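You operate a simulated robot arm through the tools that you are given. There is no shell and no other tool. Be economical: measure what you need, move in short steps, check, and stop when the job is done.

The job below is to be done with a simulated two-armed robot. You get a single attempt, and the scene is never put back.

JOB
Tap the handle bung home, sand its top smooth and wax it.
Fine: put mallet, block and brush back; close the wax tin. Set down upright: mallet, sanding block, wax brush. A coat counts when it lies all over at full strength: go over it till it gets no stronger. What is to be rubbed or washed off counts as gone when no trace of it is left.

It is judged by the outcome, as a careful person would: the job done as asked, and still so three seconds after it is handed in. It fails if anything else is knocked over, pushed out of place, dropped, spilled or broken.

ROBOT AND FRAMES
Two 7-joint arms with two-finger parallel grippers on one trunk, on a base that drives. Base frame: it is fixed to the floor where the robot stands at the start and does not move with it; the origin is under the middle of the robot, x ahead of it, y to its left, z up. Lengths are in m, angles in degrees, forces in N, time in s.
The left shoulder is at the start at [-0.082, 0.119, 0.851], the right one opposite. With the tool pointing down near the work surface each hand reaches from about 0.12 to 0.58 m from the robot's upright axis, wherever it stands, measured 20 degrees to its own side. Places, roughly: handle bung [0.4, 0.3, 1]; rim of the wax tin of the rod bench [0.4, -0.3, 0.9]; wax brush (7x5x8 cm) [0.4, -0.1, 0.9]; wax tin lid (11x9x5 cm) [0.6, -1.1, 0.9]. Payload 3.43 kg a hand.
The tool frame of a hand sits at the grasp point between the pads (the TCP): z along the fingers, y along the line on which they close. The tips reach 0.03 m beyond it. Largest opening 0.094 m; finger width 0.028, thickness 0.01; the body of the gripper, 0.05 by 0.096 m, starts 0.055 m behind the TCP.
Orientation is told as [roll, pitch, yaw] about the base's x, y, z axes, in that order, counted from this pose: with the fingers straight down and closing along the base's y, the tool's x points along the base's -x, its y along +y and its z along -z.

CONTROLS
- The arms move only by the tool drive_tool. It takes "left_steps", "right_steps" or both (then of equal length, played together; a hand with none holds still); each is a list of rows, each a list of 6 numbers: the shift along the base's x, y, z in m, then the turn, a rotation vector about the base's x, y, z in degrees. In form: [[x, y, z, ax, ay, az], ...]. A call has 1 to 12 rows; each row shifts and turns the commanded pose from where the row before left it. "left_claw" and "right_claw" are, for a hand that has rows, the closure in counts, from 0 (fully open) to 255 (shut), set as the call begins (left out, the last holds). A row lasts 0.2 s, in which the tool goes at most 0.05 m and 8.6 degrees; a call with a longer step from one row to the next is refused whole, and so is a gripper value outside its range. Where a pose cannot be reached the arm comes as near as it can. A force on the tool above 40 N (or 10 N above the force at the start of the call, whichever is more), or a blocked arm, ends the call early, and 0.2 s more pass. The fingers move at their own pace (about 0.153 m/s each) and stop on an object; they squeeze with about 43 N. The grip force told is the motor's: it shows also when the fingers shut on nothing. Time passes only in rows, and 0.2 s behind the last, so rows that do not move let the fingers close. It gives the time, the measured TCP pose, the force on the tool (base axes), the opening and the grip force at its end, in the units of the frame above (readings bear some noise), with the torque about the TCP (base axes, N m) and any sound that the robot's microphone picked up.
- Cameras (640 x 400 px; columns grow to the right, rows downward): "scene" is now at [0.0313, 0.0008, 1.555]; the picture's right is [0.01, -1.00, 0.00], its down [-0.78, -0.01, -0.63] and it looks along [0.63, 0.01, -0.78] (base axes); focal length 290 px, centre (320, 200). "left" rides on the left gripper at [0.076, -0.014, -0.103] in its tool frame; the picture's right is [0.18, 0.98, 0.00], its down [-0.75, 0.14, -0.64] and it looks along [-0.63, 0.12, 0.77] (tool axes); focal length 243 px, centre (320, 200). "right" rides on the right gripper at [0.076, 0.014, -0.103] in its tool frame; the picture's right is [-0.18, 0.98, 0.00], its down [-0.75, -0.14, -0.64] and it looks along [-0.63, -0.12, 0.77] (tool axes); focal length 243 px, centre (320, 200). There is no depth. A picture from a camera that has moved, and an enlarged one, comes with that camera's place and axes in the base frame and with its lens.
- get_image(camera): a new picture of that camera. It takes no simulated time.
- lift_body(by): slides the trunk up (or, below 0, down) by that many m; the arms and the scene camera ride with it, the base frame stays. It gives what a move gives, with no picture.
- base_move(legs): drives the robot by 1 to 6 legs, each [ahead, left, turn to the left] in m, m and degrees, along the robot's own axes; the way and the turn of a leg run together, so that a leg with both is an arc; at most 1.5 m and 180 degrees a leg. The arms and the cameras ride along, it lands a little off, and it stops where it bumps. It gives what a move gives.
- aim_head(pan, tilt): turns the head with the scene camera to pan (to the left, within 143 degrees either way) and tilt (down, from -29 to 69), counted from straight ahead of the robot. It gives what a move gives.
- close_up(camera, box): a new picture of the part [left, top, right, bottom] of that camera's present view, enlarged. It takes no simulated time.
- finish_job(): hands the job in; it is judged then, once.

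Work in short steps. Places have to be worked out from the pictures, the camera data and where the tool is seen: move nearer, look again, correct. Check each grasp and each placing, and mend what went wrong. You have 120 turns and 92 pictures in all, those below and enlarged ones among them. Open the grippers and draw the arms clear of the work before you hand the job in, unless the task says otherwise; then end with one line.

The tools are called after ">>>" as name(argument=value, ...) on one line, values as JSON. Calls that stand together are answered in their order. drive_tool: Moves the arms, as the interface text tells. Its arguments: {"type":"object","properties":{"left_steps":{"type":"array"},"left_claw":{"type":"number"},"right_steps":{"type":"array"},"right_claw":{"type":"number"}},"required":[]} The other tools are called the same way: lift_body (by) slides the trunk up or down; base_move (legs) drives the base; aim_head (pan, tilt) turns the head that bears the scene camera; get_image (camera) takes a picture; close_up (camera, box) takes an enlarged picture of a part of a camera's view; finish_job () hands the job in.

At the start:

```text
time_s: 0.0
left_ee_pos: [0.2472, 0.1657, 1.259]
left_tool_rot: [0.0, -0.1, 0.1]
left_wrist_force: [-0.1, -0.5, 0.4]
left_wrist_torque: [-0.01, 0.0, 0.0]
left_grip_width: 0.094
left_grasp_force: 0.0
right_ee_pos: [0.2952, -0.0345, 0.9993]
right_tool_rot: [-0.1, 0.0, 0.0]
right_wrist_force: [0.3, -0.3, 0.0]
right_wrist_torque: [-0.02, 0.0, 0.01]
right_grip_width: 0.0942
right_grasp_force: 0.1
trunk travel left (down, up): [-0.275, 0.06]
robot x, y, heading: [-0.0008, 0.0018, 0.0]
head pan, tilt: [0.6, 51.1]
```

scene: 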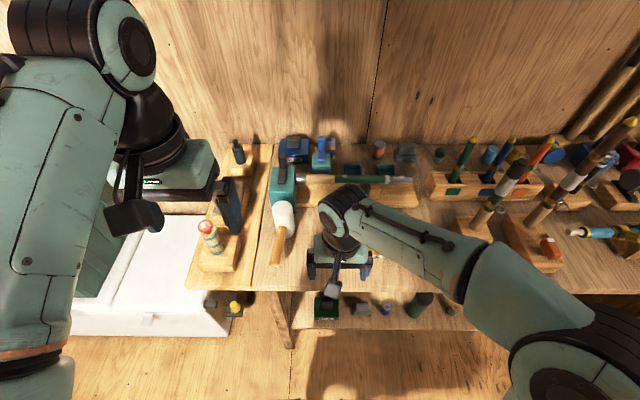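
right: 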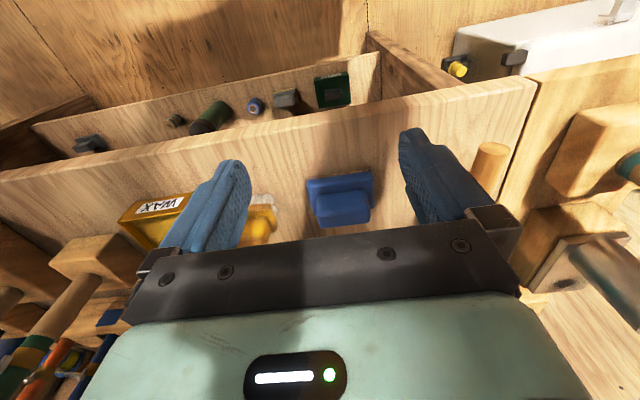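
left: 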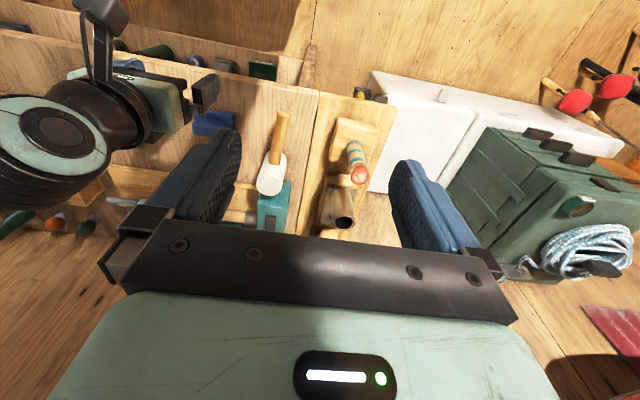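

The arms hide part of the bench, so I look closer at the parts of interest first.

>>> close_up(camera="scene", box=[180, 120, 440, 290])

>>> close_up(camera="left", box=[180, 80, 420, 240])

>>> close_up(camera="right", box=[0, 100, 400, 350])

```text
2.35 times, centred on (310, 205) of scene
camera zoom: at [0.0313, 0.0008, 1.555], right [0.01, -1.0, 0.0], down [-0.78, -0.01, -0.63], along [0.63, 0.01, -0.78], focal length 683 px, centre (344, 188)
```

zoom: 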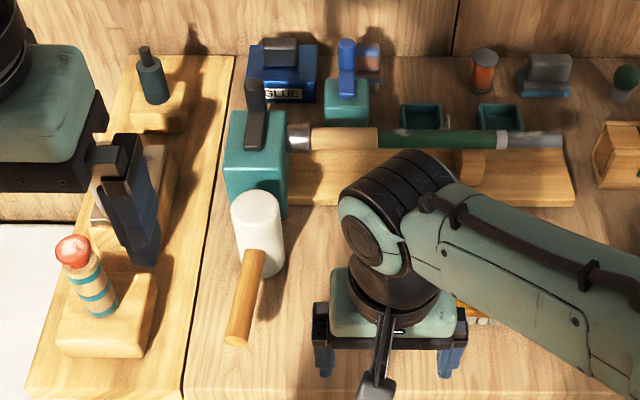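

```text
2.50 times, centred on (300, 160) of left
camera zoom: at [0.1716, 0.1516, 1.3607], right [-0.18, 0.98, 0.0], down [0.75, 0.14, 0.64], along [0.63, 0.12, -0.77], focal length 606 px, centre (370, 300)
```

zoom: 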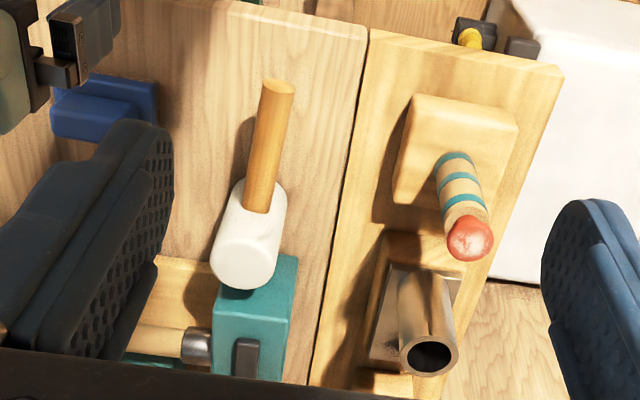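

```text
1.60 times, centred on (200, 225) of right
camera zoom: at [0.2192, -0.0193, 1.1027], right [0.18, 0.98, 0.0], down [0.75, -0.14, 0.64], along [0.63, -0.12, -0.77], focal length 388 px, centre (512, 160)
```

zoom: 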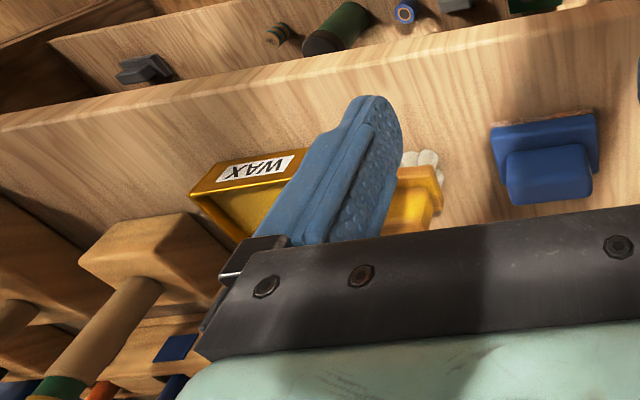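

I move both arms out of the view (left up/out, right up and back) to get an unobstructed view.

>>> drive_tool(left_steps=[[-0.03, 0.03, 0.03, 0, 0, 0], [-0.03, 0.03, 0.03, 0, 0, 0], [-0.03, 0.03, 0.02, 0, 0, 0], [0, 0.03, 0, 0, 0, 0], [0, 0.03, 0, 0, 0, 0]], right_steps=[[0, 0, 0.045, 0, 0, 0], [0, 0, 0.045, 0, 0, 0], [0, -0.04, 0.03, 0, 0, 0], [-0.03, -0.04, 0.03, 0, 0, 0], [-0.03, -0.04, 0.03, 0, 0, 0]])

>>> get_image(camera="scene")

>>> get_image(camera="right")

```text
refused: row 1 steps farther than a row can; nothing moved
```

```text
85 pictures are left
camera scene: at [0.0313, 0.0008, 1.555], right [0.01, -1.0, 0.0], down [-0.78, -0.01, -0.63], along [0.63, 0.01, -0.78], focal length 290 px, centre (320, 200)
```

scene: 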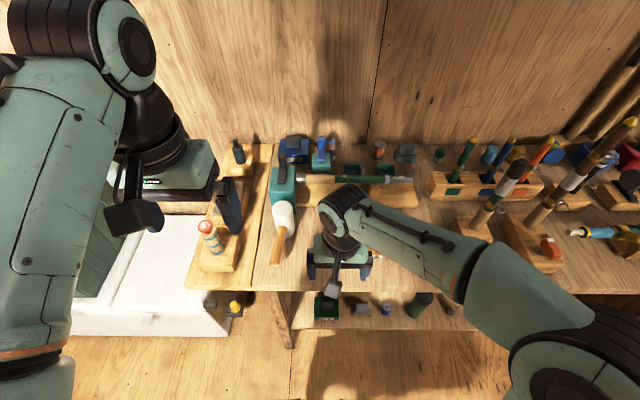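

```text
84 pictures are left
camera right: at [0.2192, -0.0193, 1.1027], right [0.18, 0.98, 0.0], down [0.75, -0.14, 0.64], along [0.63, -0.12, -0.77], focal length 243 px, centre (320, 200)
```

right: 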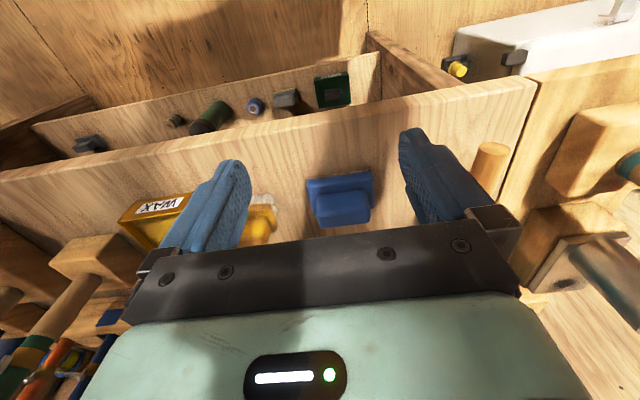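

The rows were too long; I repeat with smaller steps (<0.05 m in total).

>>> drive_tool(left_steps=[[-0.025, 0.03, 0.02, 0, 0, 0], [-0.025, 0.03, 0.02, 0, 0, 0], [-0.025, 0.03, 0.02, 0, 0, 0], [0, 0.04, 0, 0, 0, 0], [0, 0.04, 0, 0, 0, 0], [0, 0, 0, 0, 0, 0]], right_steps=[[0, 0, 0.045, 0, 0, 0], [0, 0, 0.045, 0, 0, 0], [0, -0.035, 0.03, 0, 0, 0], [-0.025, -0.035, 0.02, 0, 0, 0], [-0.025, -0.035, 0.02, 0, 0, 0], [-0.02, -0.04, 0, 0, 0, 0]])

>>> get_image(camera="scene")

>>> get_image(camera="right")

>>> close_up(camera="scene", box=[180, 120, 440, 290])

```text
time_s: 1.4
left_ee_pos: [0.2262, 0.2909, 1.2708]
left_tool_rot: [0.1, -0.1, 0.1]
left_wrist_force: [0.8, -0.4, -0.5]
left_wrist_torque: [-0.01, -0.01, 0.01]
left_grip_width: 0.094
left_grasp_force: 0.1
left hand out of reach, approached as far as the arm can: row 1, 2, 3
right_ee_pos: [0.2247, -0.1792, 1.1591]
right_tool_rot: [0.0, -0.1, -0.1]
right_wrist_force: [0.2, -0.3, 0.5]
right_wrist_torque: [0.01, 0.03, 0.0]
right_grip_width: 0.0938
right_grasp_force: 0.0
trunk travel left (down, up): [-0.275, 0.06]
robot x, y, heading: [-0.0001, -0.0035, 0.1]
head pan, tilt: [0.6, 51.1]
```

```text
83 pictures are left
camera scene: at [0.03, 0.0, 1.5549], right [0.01, -1.0, 0.0], down [-0.78, -0.01, -0.63], along [0.63, 0.01, -0.78], focal length 290 px, centre (320, 200)
```

scene: 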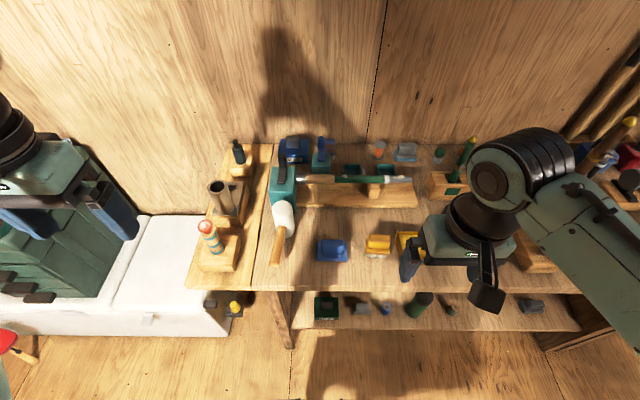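

```text
82 pictures are left
camera right: at [0.1471, -0.1651, 1.2621], right [0.18, 0.98, 0.0], down [0.75, -0.14, 0.64], along [0.63, -0.12, -0.77], focal length 243 px, centre (320, 200)
```

right: 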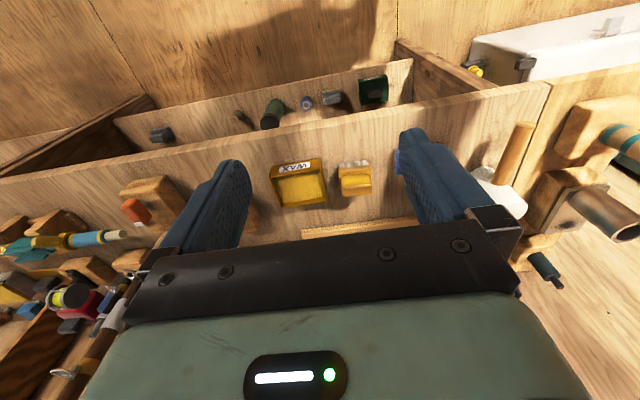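

```text
2.35 times, centred on (310, 205) of scene
camera zoom: at [0.03, 0.0, 1.5549], right [0.01, -1.0, 0.0], down [-0.78, -0.01, -0.63], along [0.63, 0.01, -0.78], focal length 683 px, centre (344, 188)
```

zoom: 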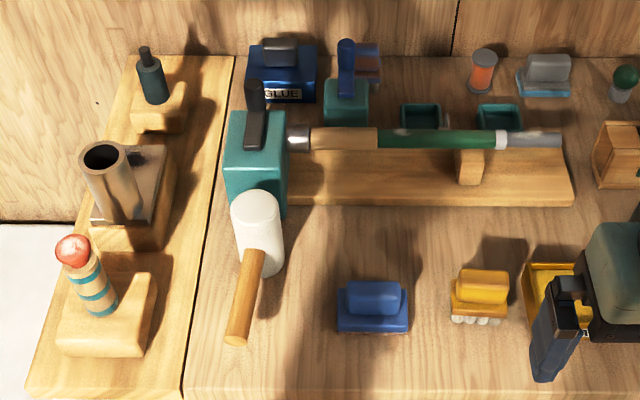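

The picture is clear: mallet (white head, handle toward the robot, top end ~(0.346,0.117,0.919), head ~(0.49,0.105)), blue sanding block ~(0.39,-0.025), yellow brush ~(0.41,-0.145), bung top ~(0.39,0.264,1.012). I bring the left hand above the mallet handle, turned about -7° yaw.

>>> drive_tool(left_steps=[[0.018, -0.018, -0.02, 0, 0, 0], [0.018, -0.018, -0.02, 0, 0, 0], [0.018, -0.018, -0.02, 0, 0, 0], [0.018, -0.018, -0.02, 0, 0, 0], [0.018, -0.018, -0.02, 0, 0, 0], [0.018, -0.018, -0.02, 0, 0, 0], [0.018, -0.018, -0.02, 0, 0, 0], [0.018, -0.018, -0.02, 0, 0, 0], [0.015, -0.018, -0.02, 0, 0, -3.5], [0.015, -0.018, -0.02, 0, 0, -3.5]])

>>> get_image(camera="left")

```text
time_s: 3.6
left_ee_pos: [0.4019, 0.1113, 1.072]
left_tool_rot: [0.1, -0.1, -7.0]
left_wrist_force: [0.1, -0.7, -0.2]
left_wrist_torque: [0.02, 0.02, -0.02]
left_grip_width: 0.0939
left_grasp_force: 0.1
right_ee_pos: [0.2258, -0.179, 1.1584]
right_tool_rot: [0.0, -0.1, 0.0]
right_wrist_force: [-0.5, 0.0, 0.5]
right_wrist_torque: [0.02, 0.04, 0.01]
right_grip_width: 0.0941
right_grasp_force: 0.0
trunk travel left (down, up): [-0.275, 0.06]
robot x, y, heading: [-0.0017, -0.0015, -0.1]
head pan, tilt: [0.6, 51.1]
```

```text
80 pictures are left
camera left: at [0.3263, 0.1064, 1.1736], right [-0.06, 1.0, 0.0], down [0.76, 0.05, 0.64], along [0.64, 0.04, -0.77], focal length 243 px, centre (320, 200)
```

left: 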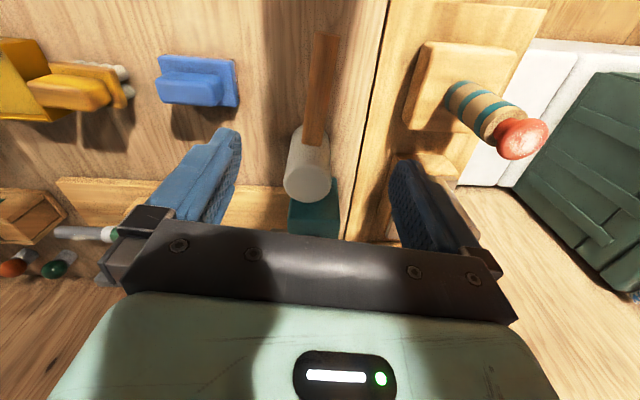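

The handle runs under the gripper, y≈0.11. I lower to the handle height and close.

>>> drive_tool(left_steps=[[0.002, 0, -0.04, 0, 0, 1], [0, 0, -0.04, 0, 0, 1], [0, -0.001, -0.04, 0, 0, 0], [0, 0, -0.025, 0, 0, 0], [0, 0, -0.012, 0, 0, 0]])

>>> get_image(camera="left")

>>> close_up(camera="scene", box=[180, 120, 440, 290])

```text
time_s: 4.8
left_ee_pos: [0.4043, 0.1114, 0.914]
left_tool_rot: [0.0, -0.1, -5.0]
left_wrist_force: [-0.8, 0.4, -0.1]
left_wrist_torque: [-0.02, -0.02, 0.0]
left_grip_width: 0.0942
left_grasp_force: 0.1
right_ee_pos: [0.2242, -0.1791, 1.1587]
right_tool_rot: [0.0, 0.0, 0.1]
right_wrist_force: [0.3, -0.1, -0.9]
right_wrist_torque: [0.02, 0.01, 0.0]
right_grip_width: 0.0937
right_grasp_force: 0.1
trunk travel left (down, up): [-0.275, 0.06]
robot x, y, heading: [0.0019, 0.0022, 0.1]
head pan, tilt: [0.6, 51.1]
```

```text
79 pictures are left
camera left: at [0.3277, 0.1026, 1.0167], right [-0.1, 1.0, 0.0], down [0.76, 0.07, 0.64], along [0.64, 0.06, -0.77], focal length 243 px, centre (320, 200)
```

left: 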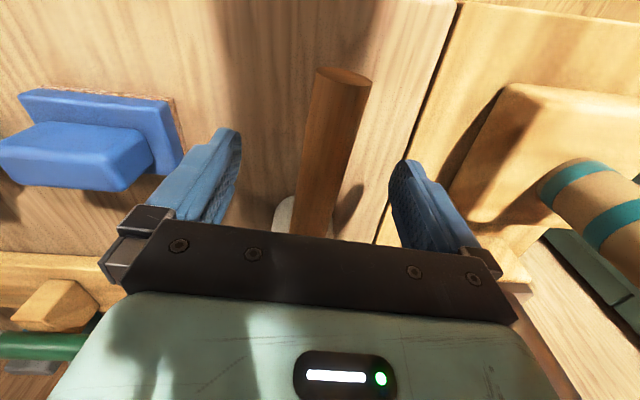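

```text
2.35 times, centred on (310, 205) of scene
camera zoom: at [0.0313, 0.0008, 1.555], right [0.01, -1.0, 0.0], down [-0.78, -0.01, -0.63], along [0.63, 0.01, -0.78], focal length 683 px, centre (344, 188)
```

zoom: 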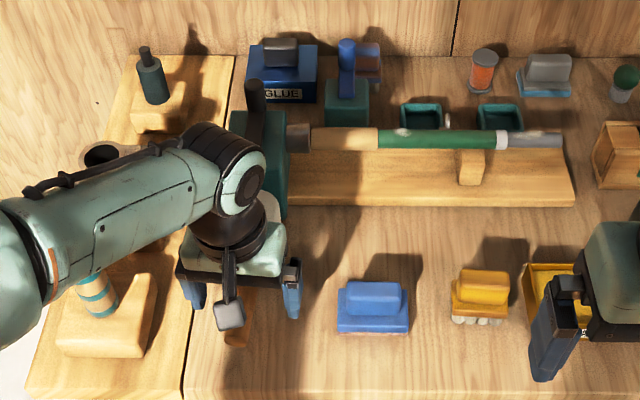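

The handle is between the fingers. I close and check.

>>> drive_tool(left_steps=[[0, 0, 0, 0, 0, 0], [0, 0, 0, 0, 0, 0], [0, 0, 0, 0, 0, 0]], left_claw=255)

```text
time_s: 5.6
left_ee_pos: [0.4036, 0.111, 0.9153]
left_tool_rot: [0.0, 0.0, -4.9]
left_wrist_force: [-0.6, 0.1, 0.4]
left_wrist_torque: [-0.04, 0.05, -0.03]
left_grip_width: 0.0248
left_grasp_force: 42.8
right_ee_pos: [0.2239, -0.1789, 1.1596]
right_tool_rot: [0.1, 0.0, 0.0]
right_wrist_force: [-0.6, 0.2, -0.6]
right_wrist_torque: [0.0, 0.0, 0.0]
right_grip_width: 0.094
right_grasp_force: 0.0
trunk travel left (down, up): [-0.275, 0.06]
robot x, y, heading: [-0.0003, 0.0037, 0.0]
head pan, tilt: [0.6, 51.1]
```

Held (0.025 m wide). I lift straight up.

>>> drive_tool(left_steps=[[0, 0, 0.02, 0, 0, 0], [0, 0, 0.045, 0, 0, 0], [0, 0, 0.045, 0, 0, 0], [0, 0, 0.045, 0, 0, 0], [0, 0, 0.045, 0, 0, 0]])

>>> get_image(camera="scene")

>>> get_image(camera="left")

```text
time_s: 6.8
left_ee_pos: [0.4039, 0.1099, 1.1146]
left_tool_rot: [0.0, 0.0, -5.0]
left_wrist_force: [0.0, 0.4, -0.1]
left_wrist_torque: [-0.01, -0.03, 0.0]
left_grip_width: 0.0002
left_grasp_force: 33.2
right_ee_pos: [0.2249, -0.1788, 1.1589]
right_tool_rot: [0.0, -0.1, 0.1]
right_wrist_force: [0.4, -1.0, -0.1]
right_wrist_torque: [-0.02, 0.01, 0.02]
right_grip_width: 0.0938
right_grasp_force: 0.0
trunk travel left (down, up): [-0.275, 0.06]
robot x, y, heading: [0.0013, -0.0021, 0.0]
head pan, tilt: [0.6, 51.1]
```

```text
77 pictures are left
camera scene: at [0.0312, 0.0005, 1.555], right [0.01, -1.0, 0.0], down [-0.78, -0.01, -0.63], along [0.63, 0.01, -0.78], focal length 290 px, centre (320, 200)
```

scene: 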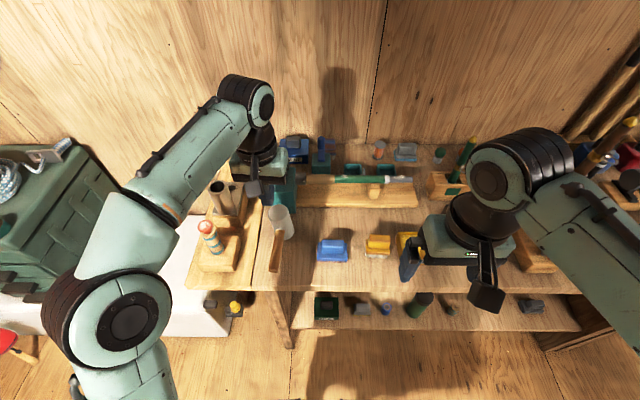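

```text
76 pictures are left
camera left: at [0.3275, 0.1024, 1.2168], right [-0.1, 1.0, 0.0], down [0.76, 0.07, 0.64], along [0.64, 0.06, -0.77], focal length 243 px, centre (320, 200)
```

left: 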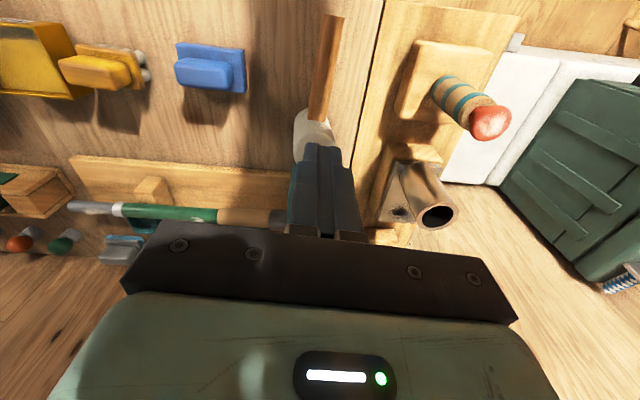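

The mallet slipped out and stays in its place: I gripped too high on the round handle. I look closely to judge the handle's height.

>>> close_up(camera="scene", box=[230, 180, 330, 280])

>>> close_up(camera="left", box=[260, 0, 400, 160])

```text
4.00 times, centred on (280, 230) of scene
camera zoom: at [0.0312, 0.0005, 1.555], right [0.01, -1.0, 0.0], down [-0.78, -0.01, -0.63], along [0.63, 0.01, -0.78], focal length 1161 px, centre (480, 80)
```

zoom: 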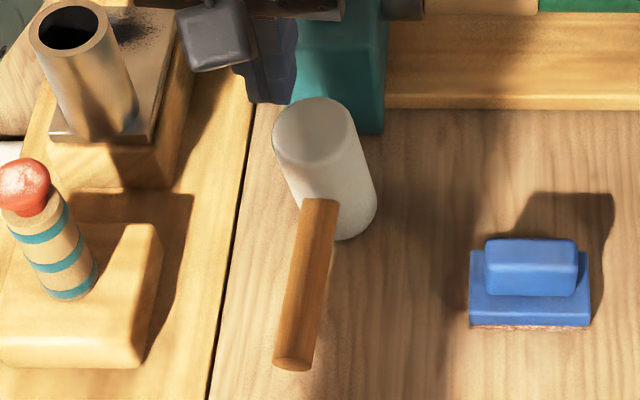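

```text
2.50 times, centred on (330, 80) of left
camera zoom: at [0.3275, 0.1024, 1.2168], right [-0.1, 1.0, 0.0], down [0.76, 0.07, 0.64], along [0.64, 0.06, -0.77], focal length 606 px, centre (295, 500)
```

zoom: 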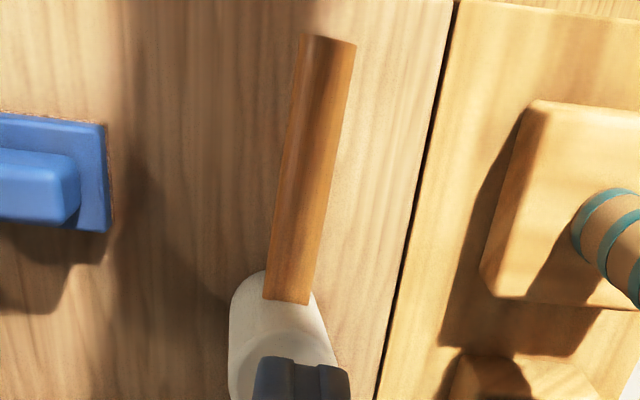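

Better triangulation of the handle's end face gives centre z≈0.891, so I had it only by the fingertips. I reopen and go down to z≈0.893.

>>> drive_tool(left_steps=[[0, 0, -0.045, 0, 0, 0], [0, 0.001, -0.045, 0, 0, 0], [0, 0, -0.045, 0, 0, 0], [0, 0, -0.045, 0, 0, 0], [0, 0, -0.03, 0, 0, 0], [0, 0, -0.012, 0, 0, 0]], left_claw=0)

>>> drive_tool(left_steps=[[0, 0, 0, 0, 0, 0], [0, 0, 0, 0, 0, 0], [0, 0, 0, 0, 0, 0], [0, 0, 0, 0, 0, 0]], left_claw=255)

>>> drive_tool(left_steps=[[0, 0, 0.02, 0, 0, 0], [0, 0, 0.04, 0, 0, 0], [0, 0, 0.04, 0, 0, 0], [0, 0, 0.04, 0, 0, 0], [0, 0, 0.04, 0, 0, 0], [0, 0, 0.02, 0, 0, 0]])

>>> get_image(camera="scene")

>>> get_image(camera="left")

```text
time_s: 8.2
left_ee_pos: [0.4042, 0.1091, 0.8993]
left_tool_rot: [-0.2, -1.0, -5.1]
left_wrist_force: [-1.5, -5.0, 37.2]
left_wrist_torque: [-0.17, -1.73, -0.26]
left_grip_width: 0.094
left_grasp_force: 0.1
right_ee_pos: [0.2226, -0.181, 1.1599]
right_tool_rot: [0.2, -0.2, 0.0]
right_wrist_force: [-0.8, 0.2, 0.3]
right_wrist_torque: [0.06, 0.01, 0.01]
right_grip_width: 0.0941
right_grasp_force: 0.1
trunk travel left (down, up): [-0.275, 0.06]
robot x, y, heading: [-0.0012, 0.0008, -0.1]
head pan, tilt: [0.6, 51.1]
```

```text
time_s: 8.7
left_ee_pos: [0.4055, 0.1101, 0.8991]
left_tool_rot: [-0.1, -1.1, -5.2]
left_wrist_force: [-8.8, -0.8, 17.9]
left_wrist_torque: [0.14, -0.4, 0.11]
left_grip_width: 0.0294
left_grasp_force: 42.7
right_ee_pos: [0.222, -0.1787, 1.1591]
right_tool_rot: [0.0, -0.1, 0.0]
right_wrist_force: [0.7, -0.4, -0.1]
right_wrist_torque: [-0.05, -0.01, -0.02]
right_grip_width: 0.094
right_grasp_force: 0.2
trunk travel left (down, up): [-0.275, 0.06]
robot x, y, heading: [-0.0012, -0.0044, 0.0]
head pan, tilt: [0.6, 51.1]
stopped in row 2 (left hand): the force on the tool passed its limit at 51 N (the readings are from after the stop); the commanded pose is now the measured one
```

```text
time_s: 10.1
left_ee_pos: [0.4085, 0.1108, 1.0972]
left_tool_rot: [-0.2, -0.8, -5.2]
left_wrist_force: [0.2, -0.1, -3.5]
left_wrist_torque: [0.04, 0.25, -0.04]
left_grip_width: 0.0289
left_grasp_force: 43.5
right_ee_pos: [0.2253, -0.1787, 1.159]
right_tool_rot: [0.0, 0.0, 0.0]
right_wrist_force: [0.6, 0.3, -0.6]
right_wrist_torque: [-0.02, 0.02, -0.02]
right_grip_width: 0.0939
right_grasp_force: 0.1
trunk travel left (down, up): [-0.275, 0.06]
robot x, y, heading: [-0.002, 0.002, 0.1]
head pan, tilt: [0.6, 51.1]
```

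```text
73 pictures are left
camera scene: at [0.0316, 0.0008, 1.5549], right [0.01, -1.0, 0.0], down [-0.78, -0.01, -0.63], along [0.63, 0.01, -0.78], focal length 290 px, centre (320, 200)
```

scene: 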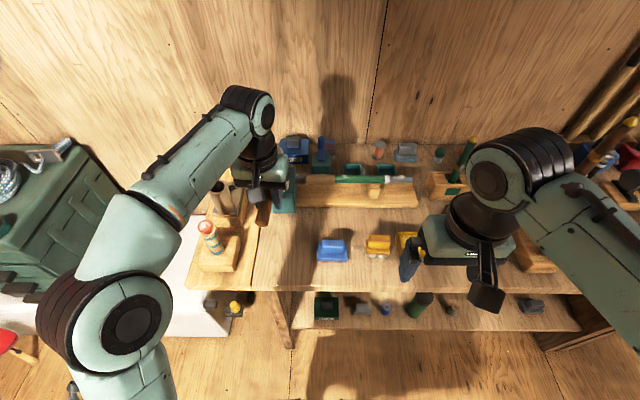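

```text
72 pictures are left
camera left: at [0.3297, 0.1035, 1.199], right [-0.1, 1.0, 0.0], down [0.75, 0.08, 0.65], along [0.65, 0.06, -0.76], focal length 243 px, centre (320, 200)
```

left: 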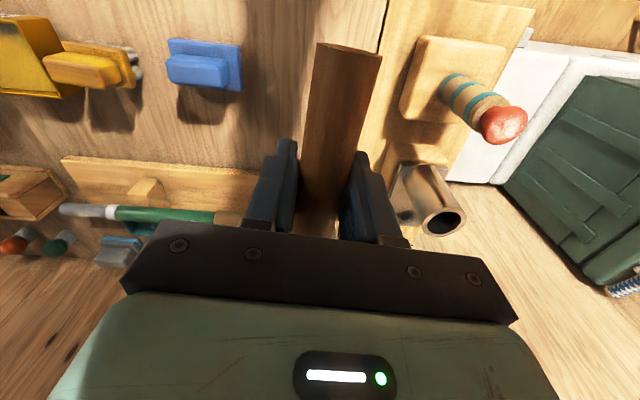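

The mallet is held (~0.029 m wide, table at z≈0.868; head bottom ≈ TCP−0.031). I carry it to over the bung with the head centre offset ≈(+0.085,−0.006) from the grip.

>>> drive_tool(left_steps=[[0, 0, 0.03, 0, 0, 0], [-0.02, 0.03, 0, 0, 0, 0], [-0.02, 0.03, 0, 0, 0, 0], [-0.02, 0.03, 0, 0, 0, 0], [-0.02, 0.03, 0, 0, 0, 0], [-0.02, 0.03, 0, 0, 0, 0], [-0.003, 0.009, 0, 0, 0, 0]])

>>> get_image(camera="left")

>>> close_up(camera="scene", box=[130, 130, 290, 290])

```text
time_s: 11.7
left_ee_pos: [0.3035, 0.2706, 1.1267]
left_tool_rot: [-0.1, -0.7, -5.2]
left_wrist_force: [0.3, 0.5, -2.9]
left_wrist_torque: [0.04, 0.22, 0.0]
left_grip_width: 0.0289
left_grasp_force: 42.6
right_ee_pos: [0.2256, -0.1791, 1.1589]
right_tool_rot: [-0.1, -0.1, 0.0]
right_wrist_force: [0.8, -0.2, 0.9]
right_wrist_torque: [-0.01, 0.01, 0.02]
right_grip_width: 0.094
right_grasp_force: 0.0
trunk travel left (down, up): [-0.275, 0.06]
robot x, y, heading: [0.0026, -0.0006, 0.0]
head pan, tilt: [0.6, 51.1]
```

```text
71 pictures are left
camera left: at [0.2257, 0.2631, 1.2274], right [-0.09, 1.0, -0.01], down [0.75, 0.07, 0.65], along [0.65, 0.06, -0.76], focal length 243 px, centre (320, 200)
```

left: 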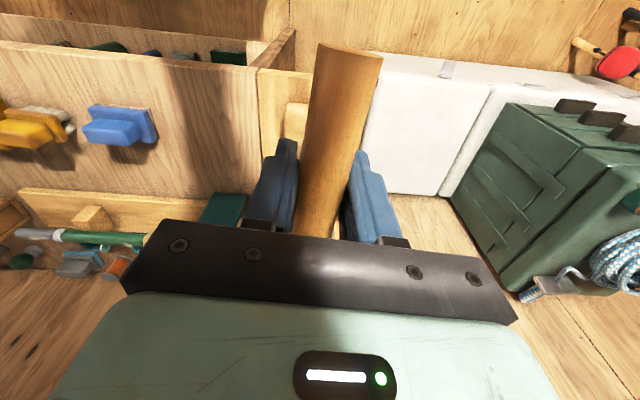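

```text
2.50 times, centred on (210, 210) of scene
camera zoom: at [0.0318, 0.0008, 1.555], right [0.01, -1.0, 0.0], down [-0.78, -0.01, -0.63], along [0.63, 0.01, -0.78], focal length 726 px, centre (595, 175)
```

zoom: 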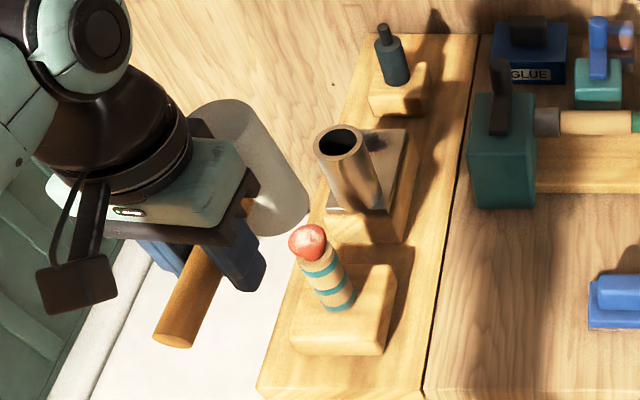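

The head hangs left/near of the bung in view, roughly centred at (0.375,0.263) by my estimate; I go 1 cm ahead and lower to just above the bung, then look again.

>>> drive_tool(left_steps=[[0.012, 0, -0.03, 0, 0, 0], [0, 0, -0.025, 0, 0, 0], [0, 0, 0, 0, 0, 0]])

>>> close_up(camera="scene", box=[130, 130, 290, 290])

```text
time_s: 12.4
left_ee_pos: [0.3162, 0.2704, 1.0718]
left_tool_rot: [-0.1, -0.9, -5.1]
left_wrist_force: [0.3, -0.5, -2.8]
left_wrist_torque: [0.02, 0.2, 0.0]
left_grip_width: 0.0288
left_grasp_force: 43.0
right_ee_pos: [0.2249, -0.1797, 1.1597]
right_tool_rot: [-0.1, 0.0, -0.1]
right_wrist_force: [-0.1, 0.3, -1.3]
right_wrist_torque: [0.02, -0.03, -0.02]
right_grip_width: 0.094
right_grasp_force: 0.0
trunk travel left (down, up): [-0.275, 0.06]
robot x, y, heading: [-0.0011, -0.0003, -0.1]
head pan, tilt: [0.6, 51.1]
```

```text
2.50 times, centred on (210, 210) of scene
camera zoom: at [0.0315, 0.0009, 1.555], right [0.01, -1.0, 0.0], down [-0.78, -0.01, -0.63], along [0.63, 0.01, -0.78], focal length 726 px, centre (595, 175)
```

zoom: 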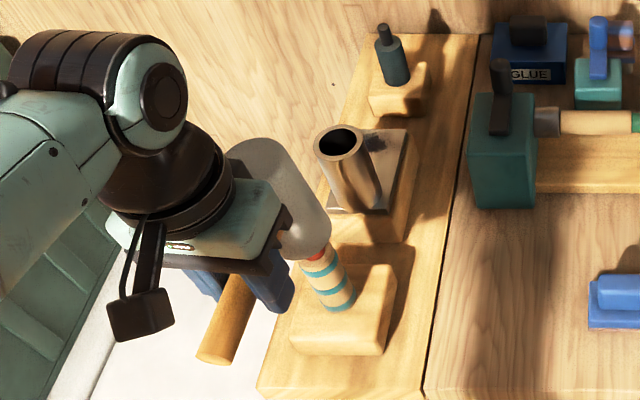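

The head is now over the bung (~(0.386,0.262) vs bung (0.393,0.2645)). First tap.

>>> drive_tool(left_steps=[[0.004, 0.002, 0, 0, 0, 0], [0, 0, -0.04, 0, 0, 0]])

>>> close_up(camera="scene", box=[130, 130, 290, 290])

```text
time_s: 13.1
left_ee_pos: [0.3175, 0.2729, 1.0452]
left_tool_rot: [-0.2, -1.3, -5.1]
left_wrist_force: [-9.4, -1.8, 8.2]
left_wrist_torque: [0.0, -0.18, -0.03]
left_grip_width: 0.0288
left_grasp_force: 42.9
right_ee_pos: [0.2241, -0.1789, 1.16]
right_tool_rot: [0.1, -0.1, 0.0]
right_wrist_force: [-0.1, 0.3, 0.5]
right_wrist_torque: [0.04, 0.0, -0.02]
right_grip_width: 0.0939
right_grasp_force: 0.0
trunk travel left (down, up): [-0.275, 0.06]
robot x, y, heading: [0.0013, 0.0012, -0.2]
head pan, tilt: [0.6, 51.1]
stopped in row 2 (left hand): the force on the tool passed its limit at 105 N (the readings are from after the stop); the commanded pose is now the measured one
```

```text
2.50 times, centred on (210, 210) of scene
camera zoom: at [0.0297, 0.0005, 1.555], right [0.01, -1.0, 0.0], down [-0.78, -0.01, -0.63], along [0.63, 0.01, -0.78], focal length 726 px, centre (595, 175)
```

zoom: 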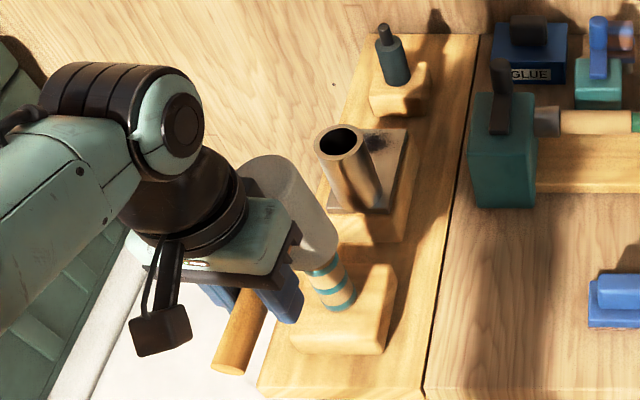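

A blow of 105 N landed near TCP z≈1.045. I raise and strike again, reading the stop height.

>>> drive_tool(left_steps=[[0, 0, 0.04, 0, 0, 0], [0, 0, 0, 0, 0, 0], [0, 0, -0.03, 0, 0, 0], [0, 0, -0.04, 0, 0, 0]])

>>> drive_tool(left_steps=[[0, 0, 0.04, 0, 0, 0], [0, 0, 0, 0, 0, 0], [0, 0, -0.03, 0, 0, 0], [0, 0, -0.04, 0, 0, 0]])

>>> drive_tool(left_steps=[[0, 0, 0.045, 0, 0, 0], [-0.035, 0.03, 0.015, 0, 0, 0], [-0.035, 0.03, 0, 0, 0, 0], [-0.01, 0.01, 0, 0, 0, 0]])

>>> close_up(camera="scene", box=[150, 180, 270, 280])

```text
time_s: 14.0
left_ee_pos: [0.3181, 0.2727, 1.041]
left_tool_rot: [-0.1, -2.0, -5.1]
left_wrist_force: [-10.9, -1.3, 10.4]
left_wrist_torque: [-0.01, -0.17, -0.05]
left_grip_width: 0.029
left_grasp_force: 43.1
right_ee_pos: [0.2242, -0.1784, 1.1591]
right_tool_rot: [0.0, 0.0, 0.0]
right_wrist_force: [0.3, 0.0, 0.2]
right_wrist_torque: [0.01, 0.03, 0.01]
right_grip_width: 0.0942
right_grasp_force: 0.1
trunk travel left (down, up): [-0.275, 0.06]
robot x, y, heading: [-0.0001, 0.0011, 0.0]
head pan, tilt: [0.6, 51.1]
stopped in row 4 (left hand): the force on the tool passed its limit at 111 N (the readings are from after the stop); the commanded pose is now the measured one
```

```text
time_s: 15.0
left_ee_pos: [0.3187, 0.2727, 1.0336]
left_tool_rot: [-0.2, -2.4, -5.2]
left_wrist_force: [-11.0, -1.2, 9.7]
left_wrist_torque: [-0.02, -0.11, -0.11]
left_grip_width: 0.0288
left_grasp_force: 43.2
right_ee_pos: [0.2234, -0.1787, 1.1597]
right_tool_rot: [0.0, 0.0, -0.1]
right_wrist_force: [-0.5, -0.1, -0.1]
right_wrist_torque: [-0.03, 0.02, -0.01]
right_grip_width: 0.0939
right_grasp_force: 0.0
trunk travel left (down, up): [-0.275, 0.06]
robot x, y, heading: [-0.0014, -0.0013, -0.0]
head pan, tilt: [0.6, 51.1]
stopped in row 4 (left hand): the force on the tool passed its limit at 110 N (the readings are from after the stop); the commanded pose is now the measured one
```

```text
time_s: 16.0
left_ee_pos: [0.2403, 0.3418, 1.0937]
left_tool_rot: [0.0, -2.4, -5.1]
left_wrist_force: [-0.2, 0.7, -3.3]
left_wrist_torque: [0.05, 0.19, -0.05]
left_grip_width: 0.029
left_grasp_force: 43.6
right_ee_pos: [0.2257, -0.1774, 1.1594]
right_tool_rot: [0.1, 0.1, 0.0]
right_wrist_force: [0.3, -1.4, 0.5]
right_wrist_torque: [0.02, -0.02, -0.01]
right_grip_width: 0.0939
right_grasp_force: 0.0
trunk travel left (down, up): [-0.275, 0.06]
robot x, y, heading: [0.0002, -0.0054, 0.0]
head pan, tilt: [0.6, 51.1]
```

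```text
4.00 times, centred on (210, 230) of scene
camera zoom: at [0.0318, 0.0011, 1.555], right [0.01, -1.0, 0.0], down [-0.78, -0.01, -0.63], along [0.63, 0.01, -0.78], focal length 1161 px, centre (760, 80)
```

zoom: 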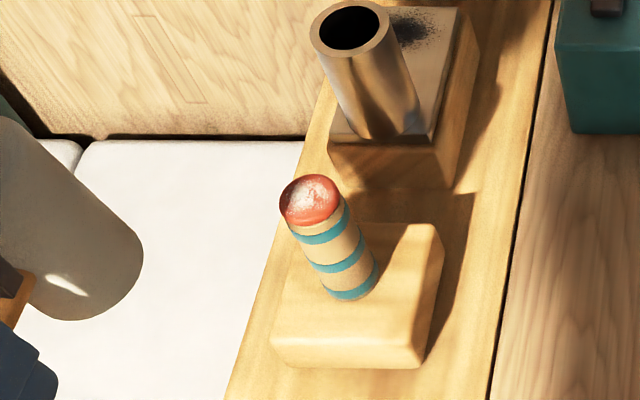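

The bung has gone down ~11 mm and looks nearly flush. I go back, level the hand (pitch had drifted −2.4°), and strike again until the stop height no longer changes.

>>> drive_tool(left_steps=[[0.035, -0.03, 0, 0, 1.2, 0], [0.035, -0.03, -0.01, 0, 1.2, 0], [0.009, -0.009, -0.01, 0, 0, 0], [0, 0, 0, 0, 0, 0], [0, 0, -0.03, 0, 0, 0], [0, 0, -0.04, 0, 0, 0]])

>>> drive_tool(left_steps=[[0, 0, 0.04, 0, 0.6, 0], [0, 0, 0, 0, 0, 0], [0, 0, -0.03, 0, 0, 0], [0, 0, -0.04, 0, 0, 0]])

>>> drive_tool(left_steps=[[0, 0, 0.04, 0, 0.6, 0], [0, 0, 0, 0, 0, 0], [0, 0, -0.03, 0, 0, 0], [0, 0, -0.04, 0, 0, 0]])

>>> drive_tool(left_steps=[[0, 0, 0.045, 0, 0.6, 0], [-0.035, 0.03, 0.015, 0, 0, 0], [-0.035, 0.03, 0, 0, 0, 0], [-0.01, 0.01, 0, 0, 0, 0]])

>>> close_up(camera="scene", box=[150, 180, 270, 280])

```text
time_s: 17.3
left_ee_pos: [0.3188, 0.2749, 1.0364]
left_tool_rot: [-0.4, -0.8, -4.9]
left_wrist_force: [-15.5, -1.9, 15.5]
left_wrist_torque: [-0.09, -0.26, -0.11]
left_grip_width: 0.029
left_grasp_force: 43.2
right_ee_pos: [0.2239, -0.179, 1.1583]
right_tool_rot: [0.0, 0.0, 0.0]
right_wrist_force: [1.6, 0.1, 0.5]
right_wrist_torque: [-0.02, 0.02, -0.04]
right_grip_width: 0.094
right_grasp_force: 0.1
trunk travel left (down, up): [-0.275, 0.06]
robot x, y, heading: [-0.0024, -0.0005, 0.4]
head pan, tilt: [0.6, 51.1]
stopped in row 6 (left hand): the force on the tool passed its limit at 70 N (the readings are from after the stop); the commanded pose is now the measured one
```

```text
time_s: 18.2
left_ee_pos: [0.3192, 0.2744, 1.0358]
left_tool_rot: [-0.2, -1.0, -4.9]
left_wrist_force: [-15.2, -2.0, 14.6]
left_wrist_torque: [-0.08, -0.24, -0.14]
left_grip_width: 0.029
left_grasp_force: 43.1
right_ee_pos: [0.2232, -0.1777, 1.1583]
right_tool_rot: [0.0, -0.1, 0.1]
right_wrist_force: [-0.8, -0.4, -0.1]
right_wrist_torque: [0.01, 0.02, -0.01]
right_grip_width: 0.0941
right_grasp_force: 0.0
trunk travel left (down, up): [-0.275, 0.06]
robot x, y, heading: [-0.0, -0.0011, 0.1]
head pan, tilt: [0.6, 51.1]
stopped in row 4 (left hand): the force on the tool passed its limit at 72 N (the readings are from after the stop); the commanded pose is now the measured one
```

```text
time_s: 19.2
left_ee_pos: [0.3189, 0.2753, 1.0359]
left_tool_rot: [-0.3, -1.0, -5.1]
left_wrist_force: [-12.9, -0.9, 11.7]
left_wrist_torque: [-0.07, -0.17, -0.11]
left_grip_width: 0.0288
left_grasp_force: 43.1
right_ee_pos: [0.2252, -0.1779, 1.1575]
right_tool_rot: [-0.1, 0.1, 0.2]
right_wrist_force: [-0.2, -0.5, -0.7]
right_wrist_torque: [0.03, 0.0, 0.01]
right_grip_width: 0.094
right_grasp_force: 0.1
trunk travel left (down, up): [-0.275, 0.06]
robot x, y, heading: [-0.0029, 0.0022, 0.3]
head pan, tilt: [0.6, 51.1]
stopped in row 4 (left hand): the force on the tool passed its limit at 67 N (the readings are from after the stop); the commanded pose is now the measured one
```

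```text
time_s: 20.2
left_ee_pos: [0.2413, 0.3461, 1.0947]
left_tool_rot: [-0.3, -0.5, -5.0]
left_wrist_force: [0.8, -0.2, -3.2]
left_wrist_torque: [0.07, 0.19, -0.01]
left_grip_width: 0.0286
left_grasp_force: 42.9
right_ee_pos: [0.2269, -0.1775, 1.1584]
right_tool_rot: [-0.2, 0.2, 0.1]
right_wrist_force: [0.4, -1.0, 0.3]
right_wrist_torque: [-0.03, 0.02, -0.04]
right_grip_width: 0.0941
right_grasp_force: 0.1
trunk travel left (down, up): [-0.275, 0.06]
robot x, y, heading: [0.0018, 0.0002, 0.2]
head pan, tilt: [0.6, 51.1]
```

```text
4.00 times, centred on (210, 230) of scene
camera zoom: at [0.0322, 0.0015, 1.555], right [0.01, -1.0, 0.0], down [-0.78, -0.01, -0.63], along [0.63, 0.01, -0.78], focal length 1161 px, centre (760, 80)
```

zoom: 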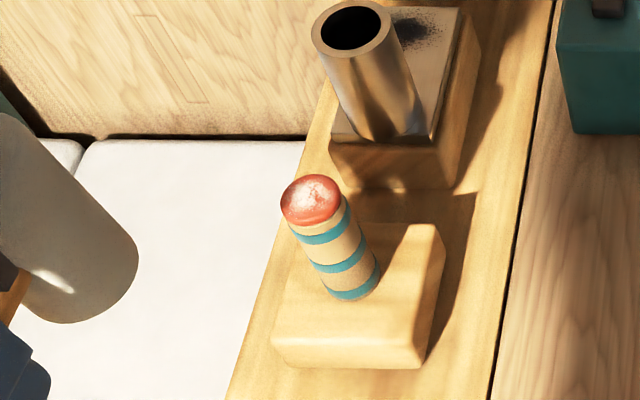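

Three strikes without change at z≈1.036. To make sure it is home rather than under-struck, I give faster blows.

>>> drive_tool(left_steps=[[0.035, -0.03, 0, 0, 0.5, 0], [0.035, -0.03, 0, 0, 0, 0], [0.009, -0.012, 0.02, 0, 0, 0], [0, 0, 0, 0, 0, 0], [0, 0, -0.02, 0, 0, 0], [0, 0, -0.048, 0, 0, 0], [0, 0, -0.048, 0, 0, 0]])

>>> drive_tool(left_steps=[[0, 0, 0.04, 0, 0.6, 0], [0, 0, 0.035, 0, 0, 0], [0, 0, 0, 0, 0, 0], [0, 0, -0.01, 0, 0, 0], [0, 0, -0.048, 0, 0, 0], [0, 0, -0.048, 0, 0, 0]])

>>> drive_tool(left_steps=[[0, 0, 0.045, 0, 0.6, 0], [-0.035, 0.03, 0.015, 0, 0, 0], [-0.035, 0.03, 0, 0, 0, 0], [-0.01, 0.01, 0, 0, 0, 0]])

>>> close_up(camera="scene", box=[190, 210, 250, 260])

```text
time_s: 21.7
left_ee_pos: [0.3189, 0.2731, 1.0361]
left_tool_rot: [-0.3, -0.4, -5.0]
left_wrist_force: [-10.4, -0.5, 9.5]
left_wrist_torque: [-0.02, -0.13, -0.07]
left_grip_width: 0.0291
left_grasp_force: 43.5
right_ee_pos: [0.2252, -0.1767, 1.1578]
right_tool_rot: [-0.1, 0.0, 0.3]
right_wrist_force: [-0.4, -0.2, 0.3]
right_wrist_torque: [-0.01, -0.01, -0.01]
right_grip_width: 0.0941
right_grasp_force: 0.0
trunk travel left (down, up): [-0.275, 0.06]
robot x, y, heading: [0.0016, -0.0039, -0.0]
head pan, tilt: [0.6, 51.1]
stopped in row 7 (left hand): the force on the tool passed its limit at 102 N (the readings are from after the stop); the commanded pose is now the measured one
```

```text
time_s: 23.1
left_ee_pos: [0.3189, 0.273, 1.0364]
left_tool_rot: [-0.4, -0.3, -4.9]
left_wrist_force: [-12.5, -1.5, 10.2]
left_wrist_torque: [-0.03, -0.11, 0.0]
left_grip_width: 0.0289
left_grasp_force: 43.2
right_ee_pos: [0.2239, -0.1771, 1.1572]
right_tool_rot: [-0.1, 0.1, 0.1]
right_wrist_force: [-0.3, -0.4, -0.1]
right_wrist_torque: [0.0, 0.04, 0.01]
right_grip_width: 0.0943
right_grasp_force: 0.2
trunk travel left (down, up): [-0.275, 0.06]
robot x, y, heading: [0.0053, -0.0012, 0.0]
head pan, tilt: [0.6, 51.1]
stopped in row 6 (left hand): the force on the tool passed its limit at 75 N (the readings are from after the stop); the commanded pose is now the measured one
```

```text
time_s: 24.1
left_ee_pos: [0.2404, 0.3439, 1.0953]
left_tool_rot: [-0.5, 0.2, -4.9]
left_wrist_force: [0.3, -0.4, -2.6]
left_wrist_torque: [0.01, 0.21, 0.0]
left_grip_width: 0.0289
left_grasp_force: 43.0
right_ee_pos: [0.2269, -0.1771, 1.1574]
right_tool_rot: [0.0, 0.1, 0.2]
right_wrist_force: [-0.2, -0.1, 0.1]
right_wrist_torque: [0.04, -0.01, 0.04]
right_grip_width: 0.0944
right_grasp_force: 0.1
trunk travel left (down, up): [-0.275, 0.06]
robot x, y, heading: [0.0015, 0.0018, 0.1]
head pan, tilt: [0.6, 51.1]
```

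```text
8.00 times, centred on (220, 235) of scene
camera zoom: at [0.0324, 0.0016, 1.555], right [0.01, -1.0, 0.0], down [-0.78, -0.01, -0.63], along [0.63, 0.01, -0.78], focal length 2322 px, centre (1120, -80)
```

zoom: 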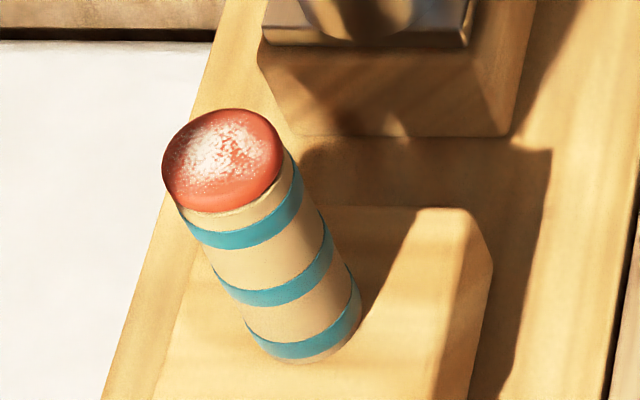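

The bung sits home, its dome scuffed white in the middle (to be sanded). Now I return the mallet to its place (grip was at (0.4055,0.110), table contact TCP z≈0.899).

>>> drive_tool(left_steps=[[0, 0, 0.04, 0, 0, 0], [0.02, -0.03, 0, 0, 0, 0], [0.02, -0.03, 0, 0, 0, 0], [0.02, -0.03, 0, 0, 0, 0], [0.02, -0.03, 0, 0, 0, 0], [0.02, -0.03, 0, 0, 0, 0], [0.02, -0.03, 0, 0, 0, 0], [0.02, -0.03, 0, 0, 0, 0], [0.025, -0.024, 0, 0, 0, 0], [0, 0, -0.04, 0, 0, 0], [0, 0, -0.04, 0, 0, 0]])

>>> drive_tool(left_steps=[[0, 0, -0.04, 0, 0, 0], [0, 0, -0.04, 0, 0, 0], [0, 0, -0.04, 0, 0, 0], [0, 0, -0.018, 0, 0, 0], [0, 0, 0, 0, 0, 0]])

>>> close_up(camera="scene", box=[200, 140, 360, 260])

>>> get_image(camera="left")

```text
time_s: 26.4
left_ee_pos: [0.4057, 0.1098, 1.0549]
left_tool_rot: [-0.4, 0.1, -4.9]
left_wrist_force: [0.8, -0.5, -3.6]
left_wrist_torque: [0.01, 0.24, -0.01]
left_grip_width: 0.0287
left_grasp_force: 43.0
right_ee_pos: [0.2275, -0.1776, 1.1583]
right_tool_rot: [-0.2, 0.2, 0.1]
right_wrist_force: [0.4, -0.2, 1.1]
right_wrist_torque: [0.02, 0.03, 0.0]
right_grip_width: 0.094
right_grasp_force: 0.0
trunk travel left (down, up): [-0.275, 0.06]
robot x, y, heading: [0.0029, -0.0008, -0.1]
head pan, tilt: [0.6, 51.1]
```

```text
time_s: 27.6
left_ee_pos: [0.4065, 0.1106, 0.9156]
left_tool_rot: [-0.4, 0.1, -5.0]
left_wrist_force: [0.3, -0.8, -3.9]
left_wrist_torque: [0.04, 0.2, 0.0]
left_grip_width: 0.0289
left_grasp_force: 42.9
right_ee_pos: [0.2272, -0.177, 1.1587]
right_tool_rot: [0.0, 0.2, 0.2]
right_wrist_force: [-0.7, 0.2, -1.0]
right_wrist_torque: [-0.01, 0.02, 0.01]
right_grip_width: 0.0941
right_grasp_force: 0.1
trunk travel left (down, up): [-0.275, 0.06]
robot x, y, heading: [-0.0028, 0.0014, 0.1]
head pan, tilt: [0.6, 51.1]
```

```text
3.33 times, centred on (280, 200) of scene
camera zoom: at [0.0324, 0.0016, 1.555], right [0.01, -1.0, 0.0], down [-0.78, -0.01, -0.63], along [0.63, 0.01, -0.78], focal length 967 px, centre (453, 200)
```

zoom: 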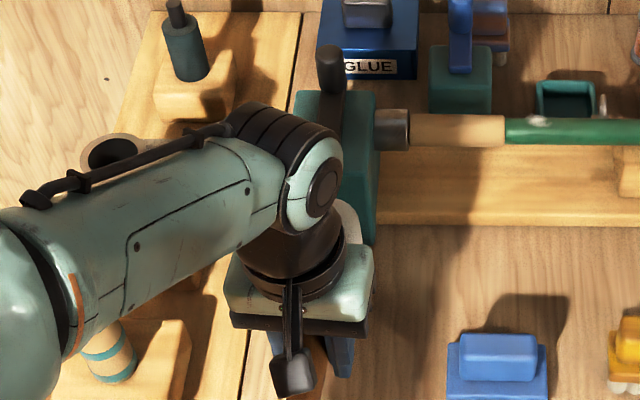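

```text
63 pictures are left
camera left: at [0.3299, 0.1031, 1.0193], right [-0.1, 1.0, -0.01], down [0.76, 0.08, 0.64], along [0.64, 0.06, -0.77], focal length 243 px, centre (320, 200)
```

left: 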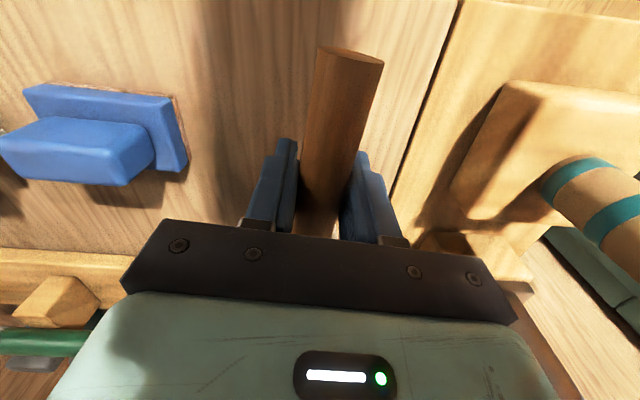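

Not down yet; I lower in small steps until contact shows.

>>> drive_tool(left_steps=[[0, 0, -0.008, 0, 0, 0], [0, 0, -0.004, 0, 0, 0], [0, 0, -0.003, 0, 0, 0], [0, 0, 0, 0, 0, 0]])

```text
time_s: 28.6
left_ee_pos: [0.4059, 0.1104, 0.9012]
left_tool_rot: [-0.3, 0.2, -5.0]
left_wrist_force: [-0.7, 0.1, -3.4]
left_wrist_torque: [0.0, 0.24, -0.01]
left_grip_width: 0.0288
left_grasp_force: 43.4
right_ee_pos: [0.2269, -0.1762, 1.1573]
right_tool_rot: [0.0, 0.2, 0.2]
right_wrist_force: [0.1, -0.6, 0.0]
right_wrist_torque: [0.0, -0.02, 0.02]
right_grip_width: 0.0938
right_grasp_force: 0.0
trunk travel left (down, up): [-0.275, 0.06]
robot x, y, heading: [0.0039, -0.0017, -0.2]
head pan, tilt: [0.6, 51.1]
```

Still no contact at 0.901; a few millimetres more.

>>> drive_tool(left_steps=[[0, 0, -0.002, 0, 0, 0], [0, 0, -0.002, 0, 0, 0], [0, 0, 0, 0, 0, 0]])

```text
time_s: 29.4
left_ee_pos: [0.4053, 0.1092, 0.9007]
left_tool_rot: [-0.4, -0.1, -5.0]
left_wrist_force: [-4.4, 3.2, 16.7]
left_wrist_torque: [0.25, -0.55, 0.14]
left_grip_width: 0.0286
left_grasp_force: 43.7
right_ee_pos: [0.2254, -0.1768, 1.1572]
right_tool_rot: [-0.1, 0.1, 0.2]
right_wrist_force: [-0.7, -0.4, -0.3]
right_wrist_torque: [-0.02, -0.03, 0.01]
right_grip_width: 0.094
right_grasp_force: 0.0
trunk travel left (down, up): [-0.275, 0.06]
robot x, y, heading: [0.0028, 0.0006, 0.1]
head pan, tilt: [0.6, 51.1]
```

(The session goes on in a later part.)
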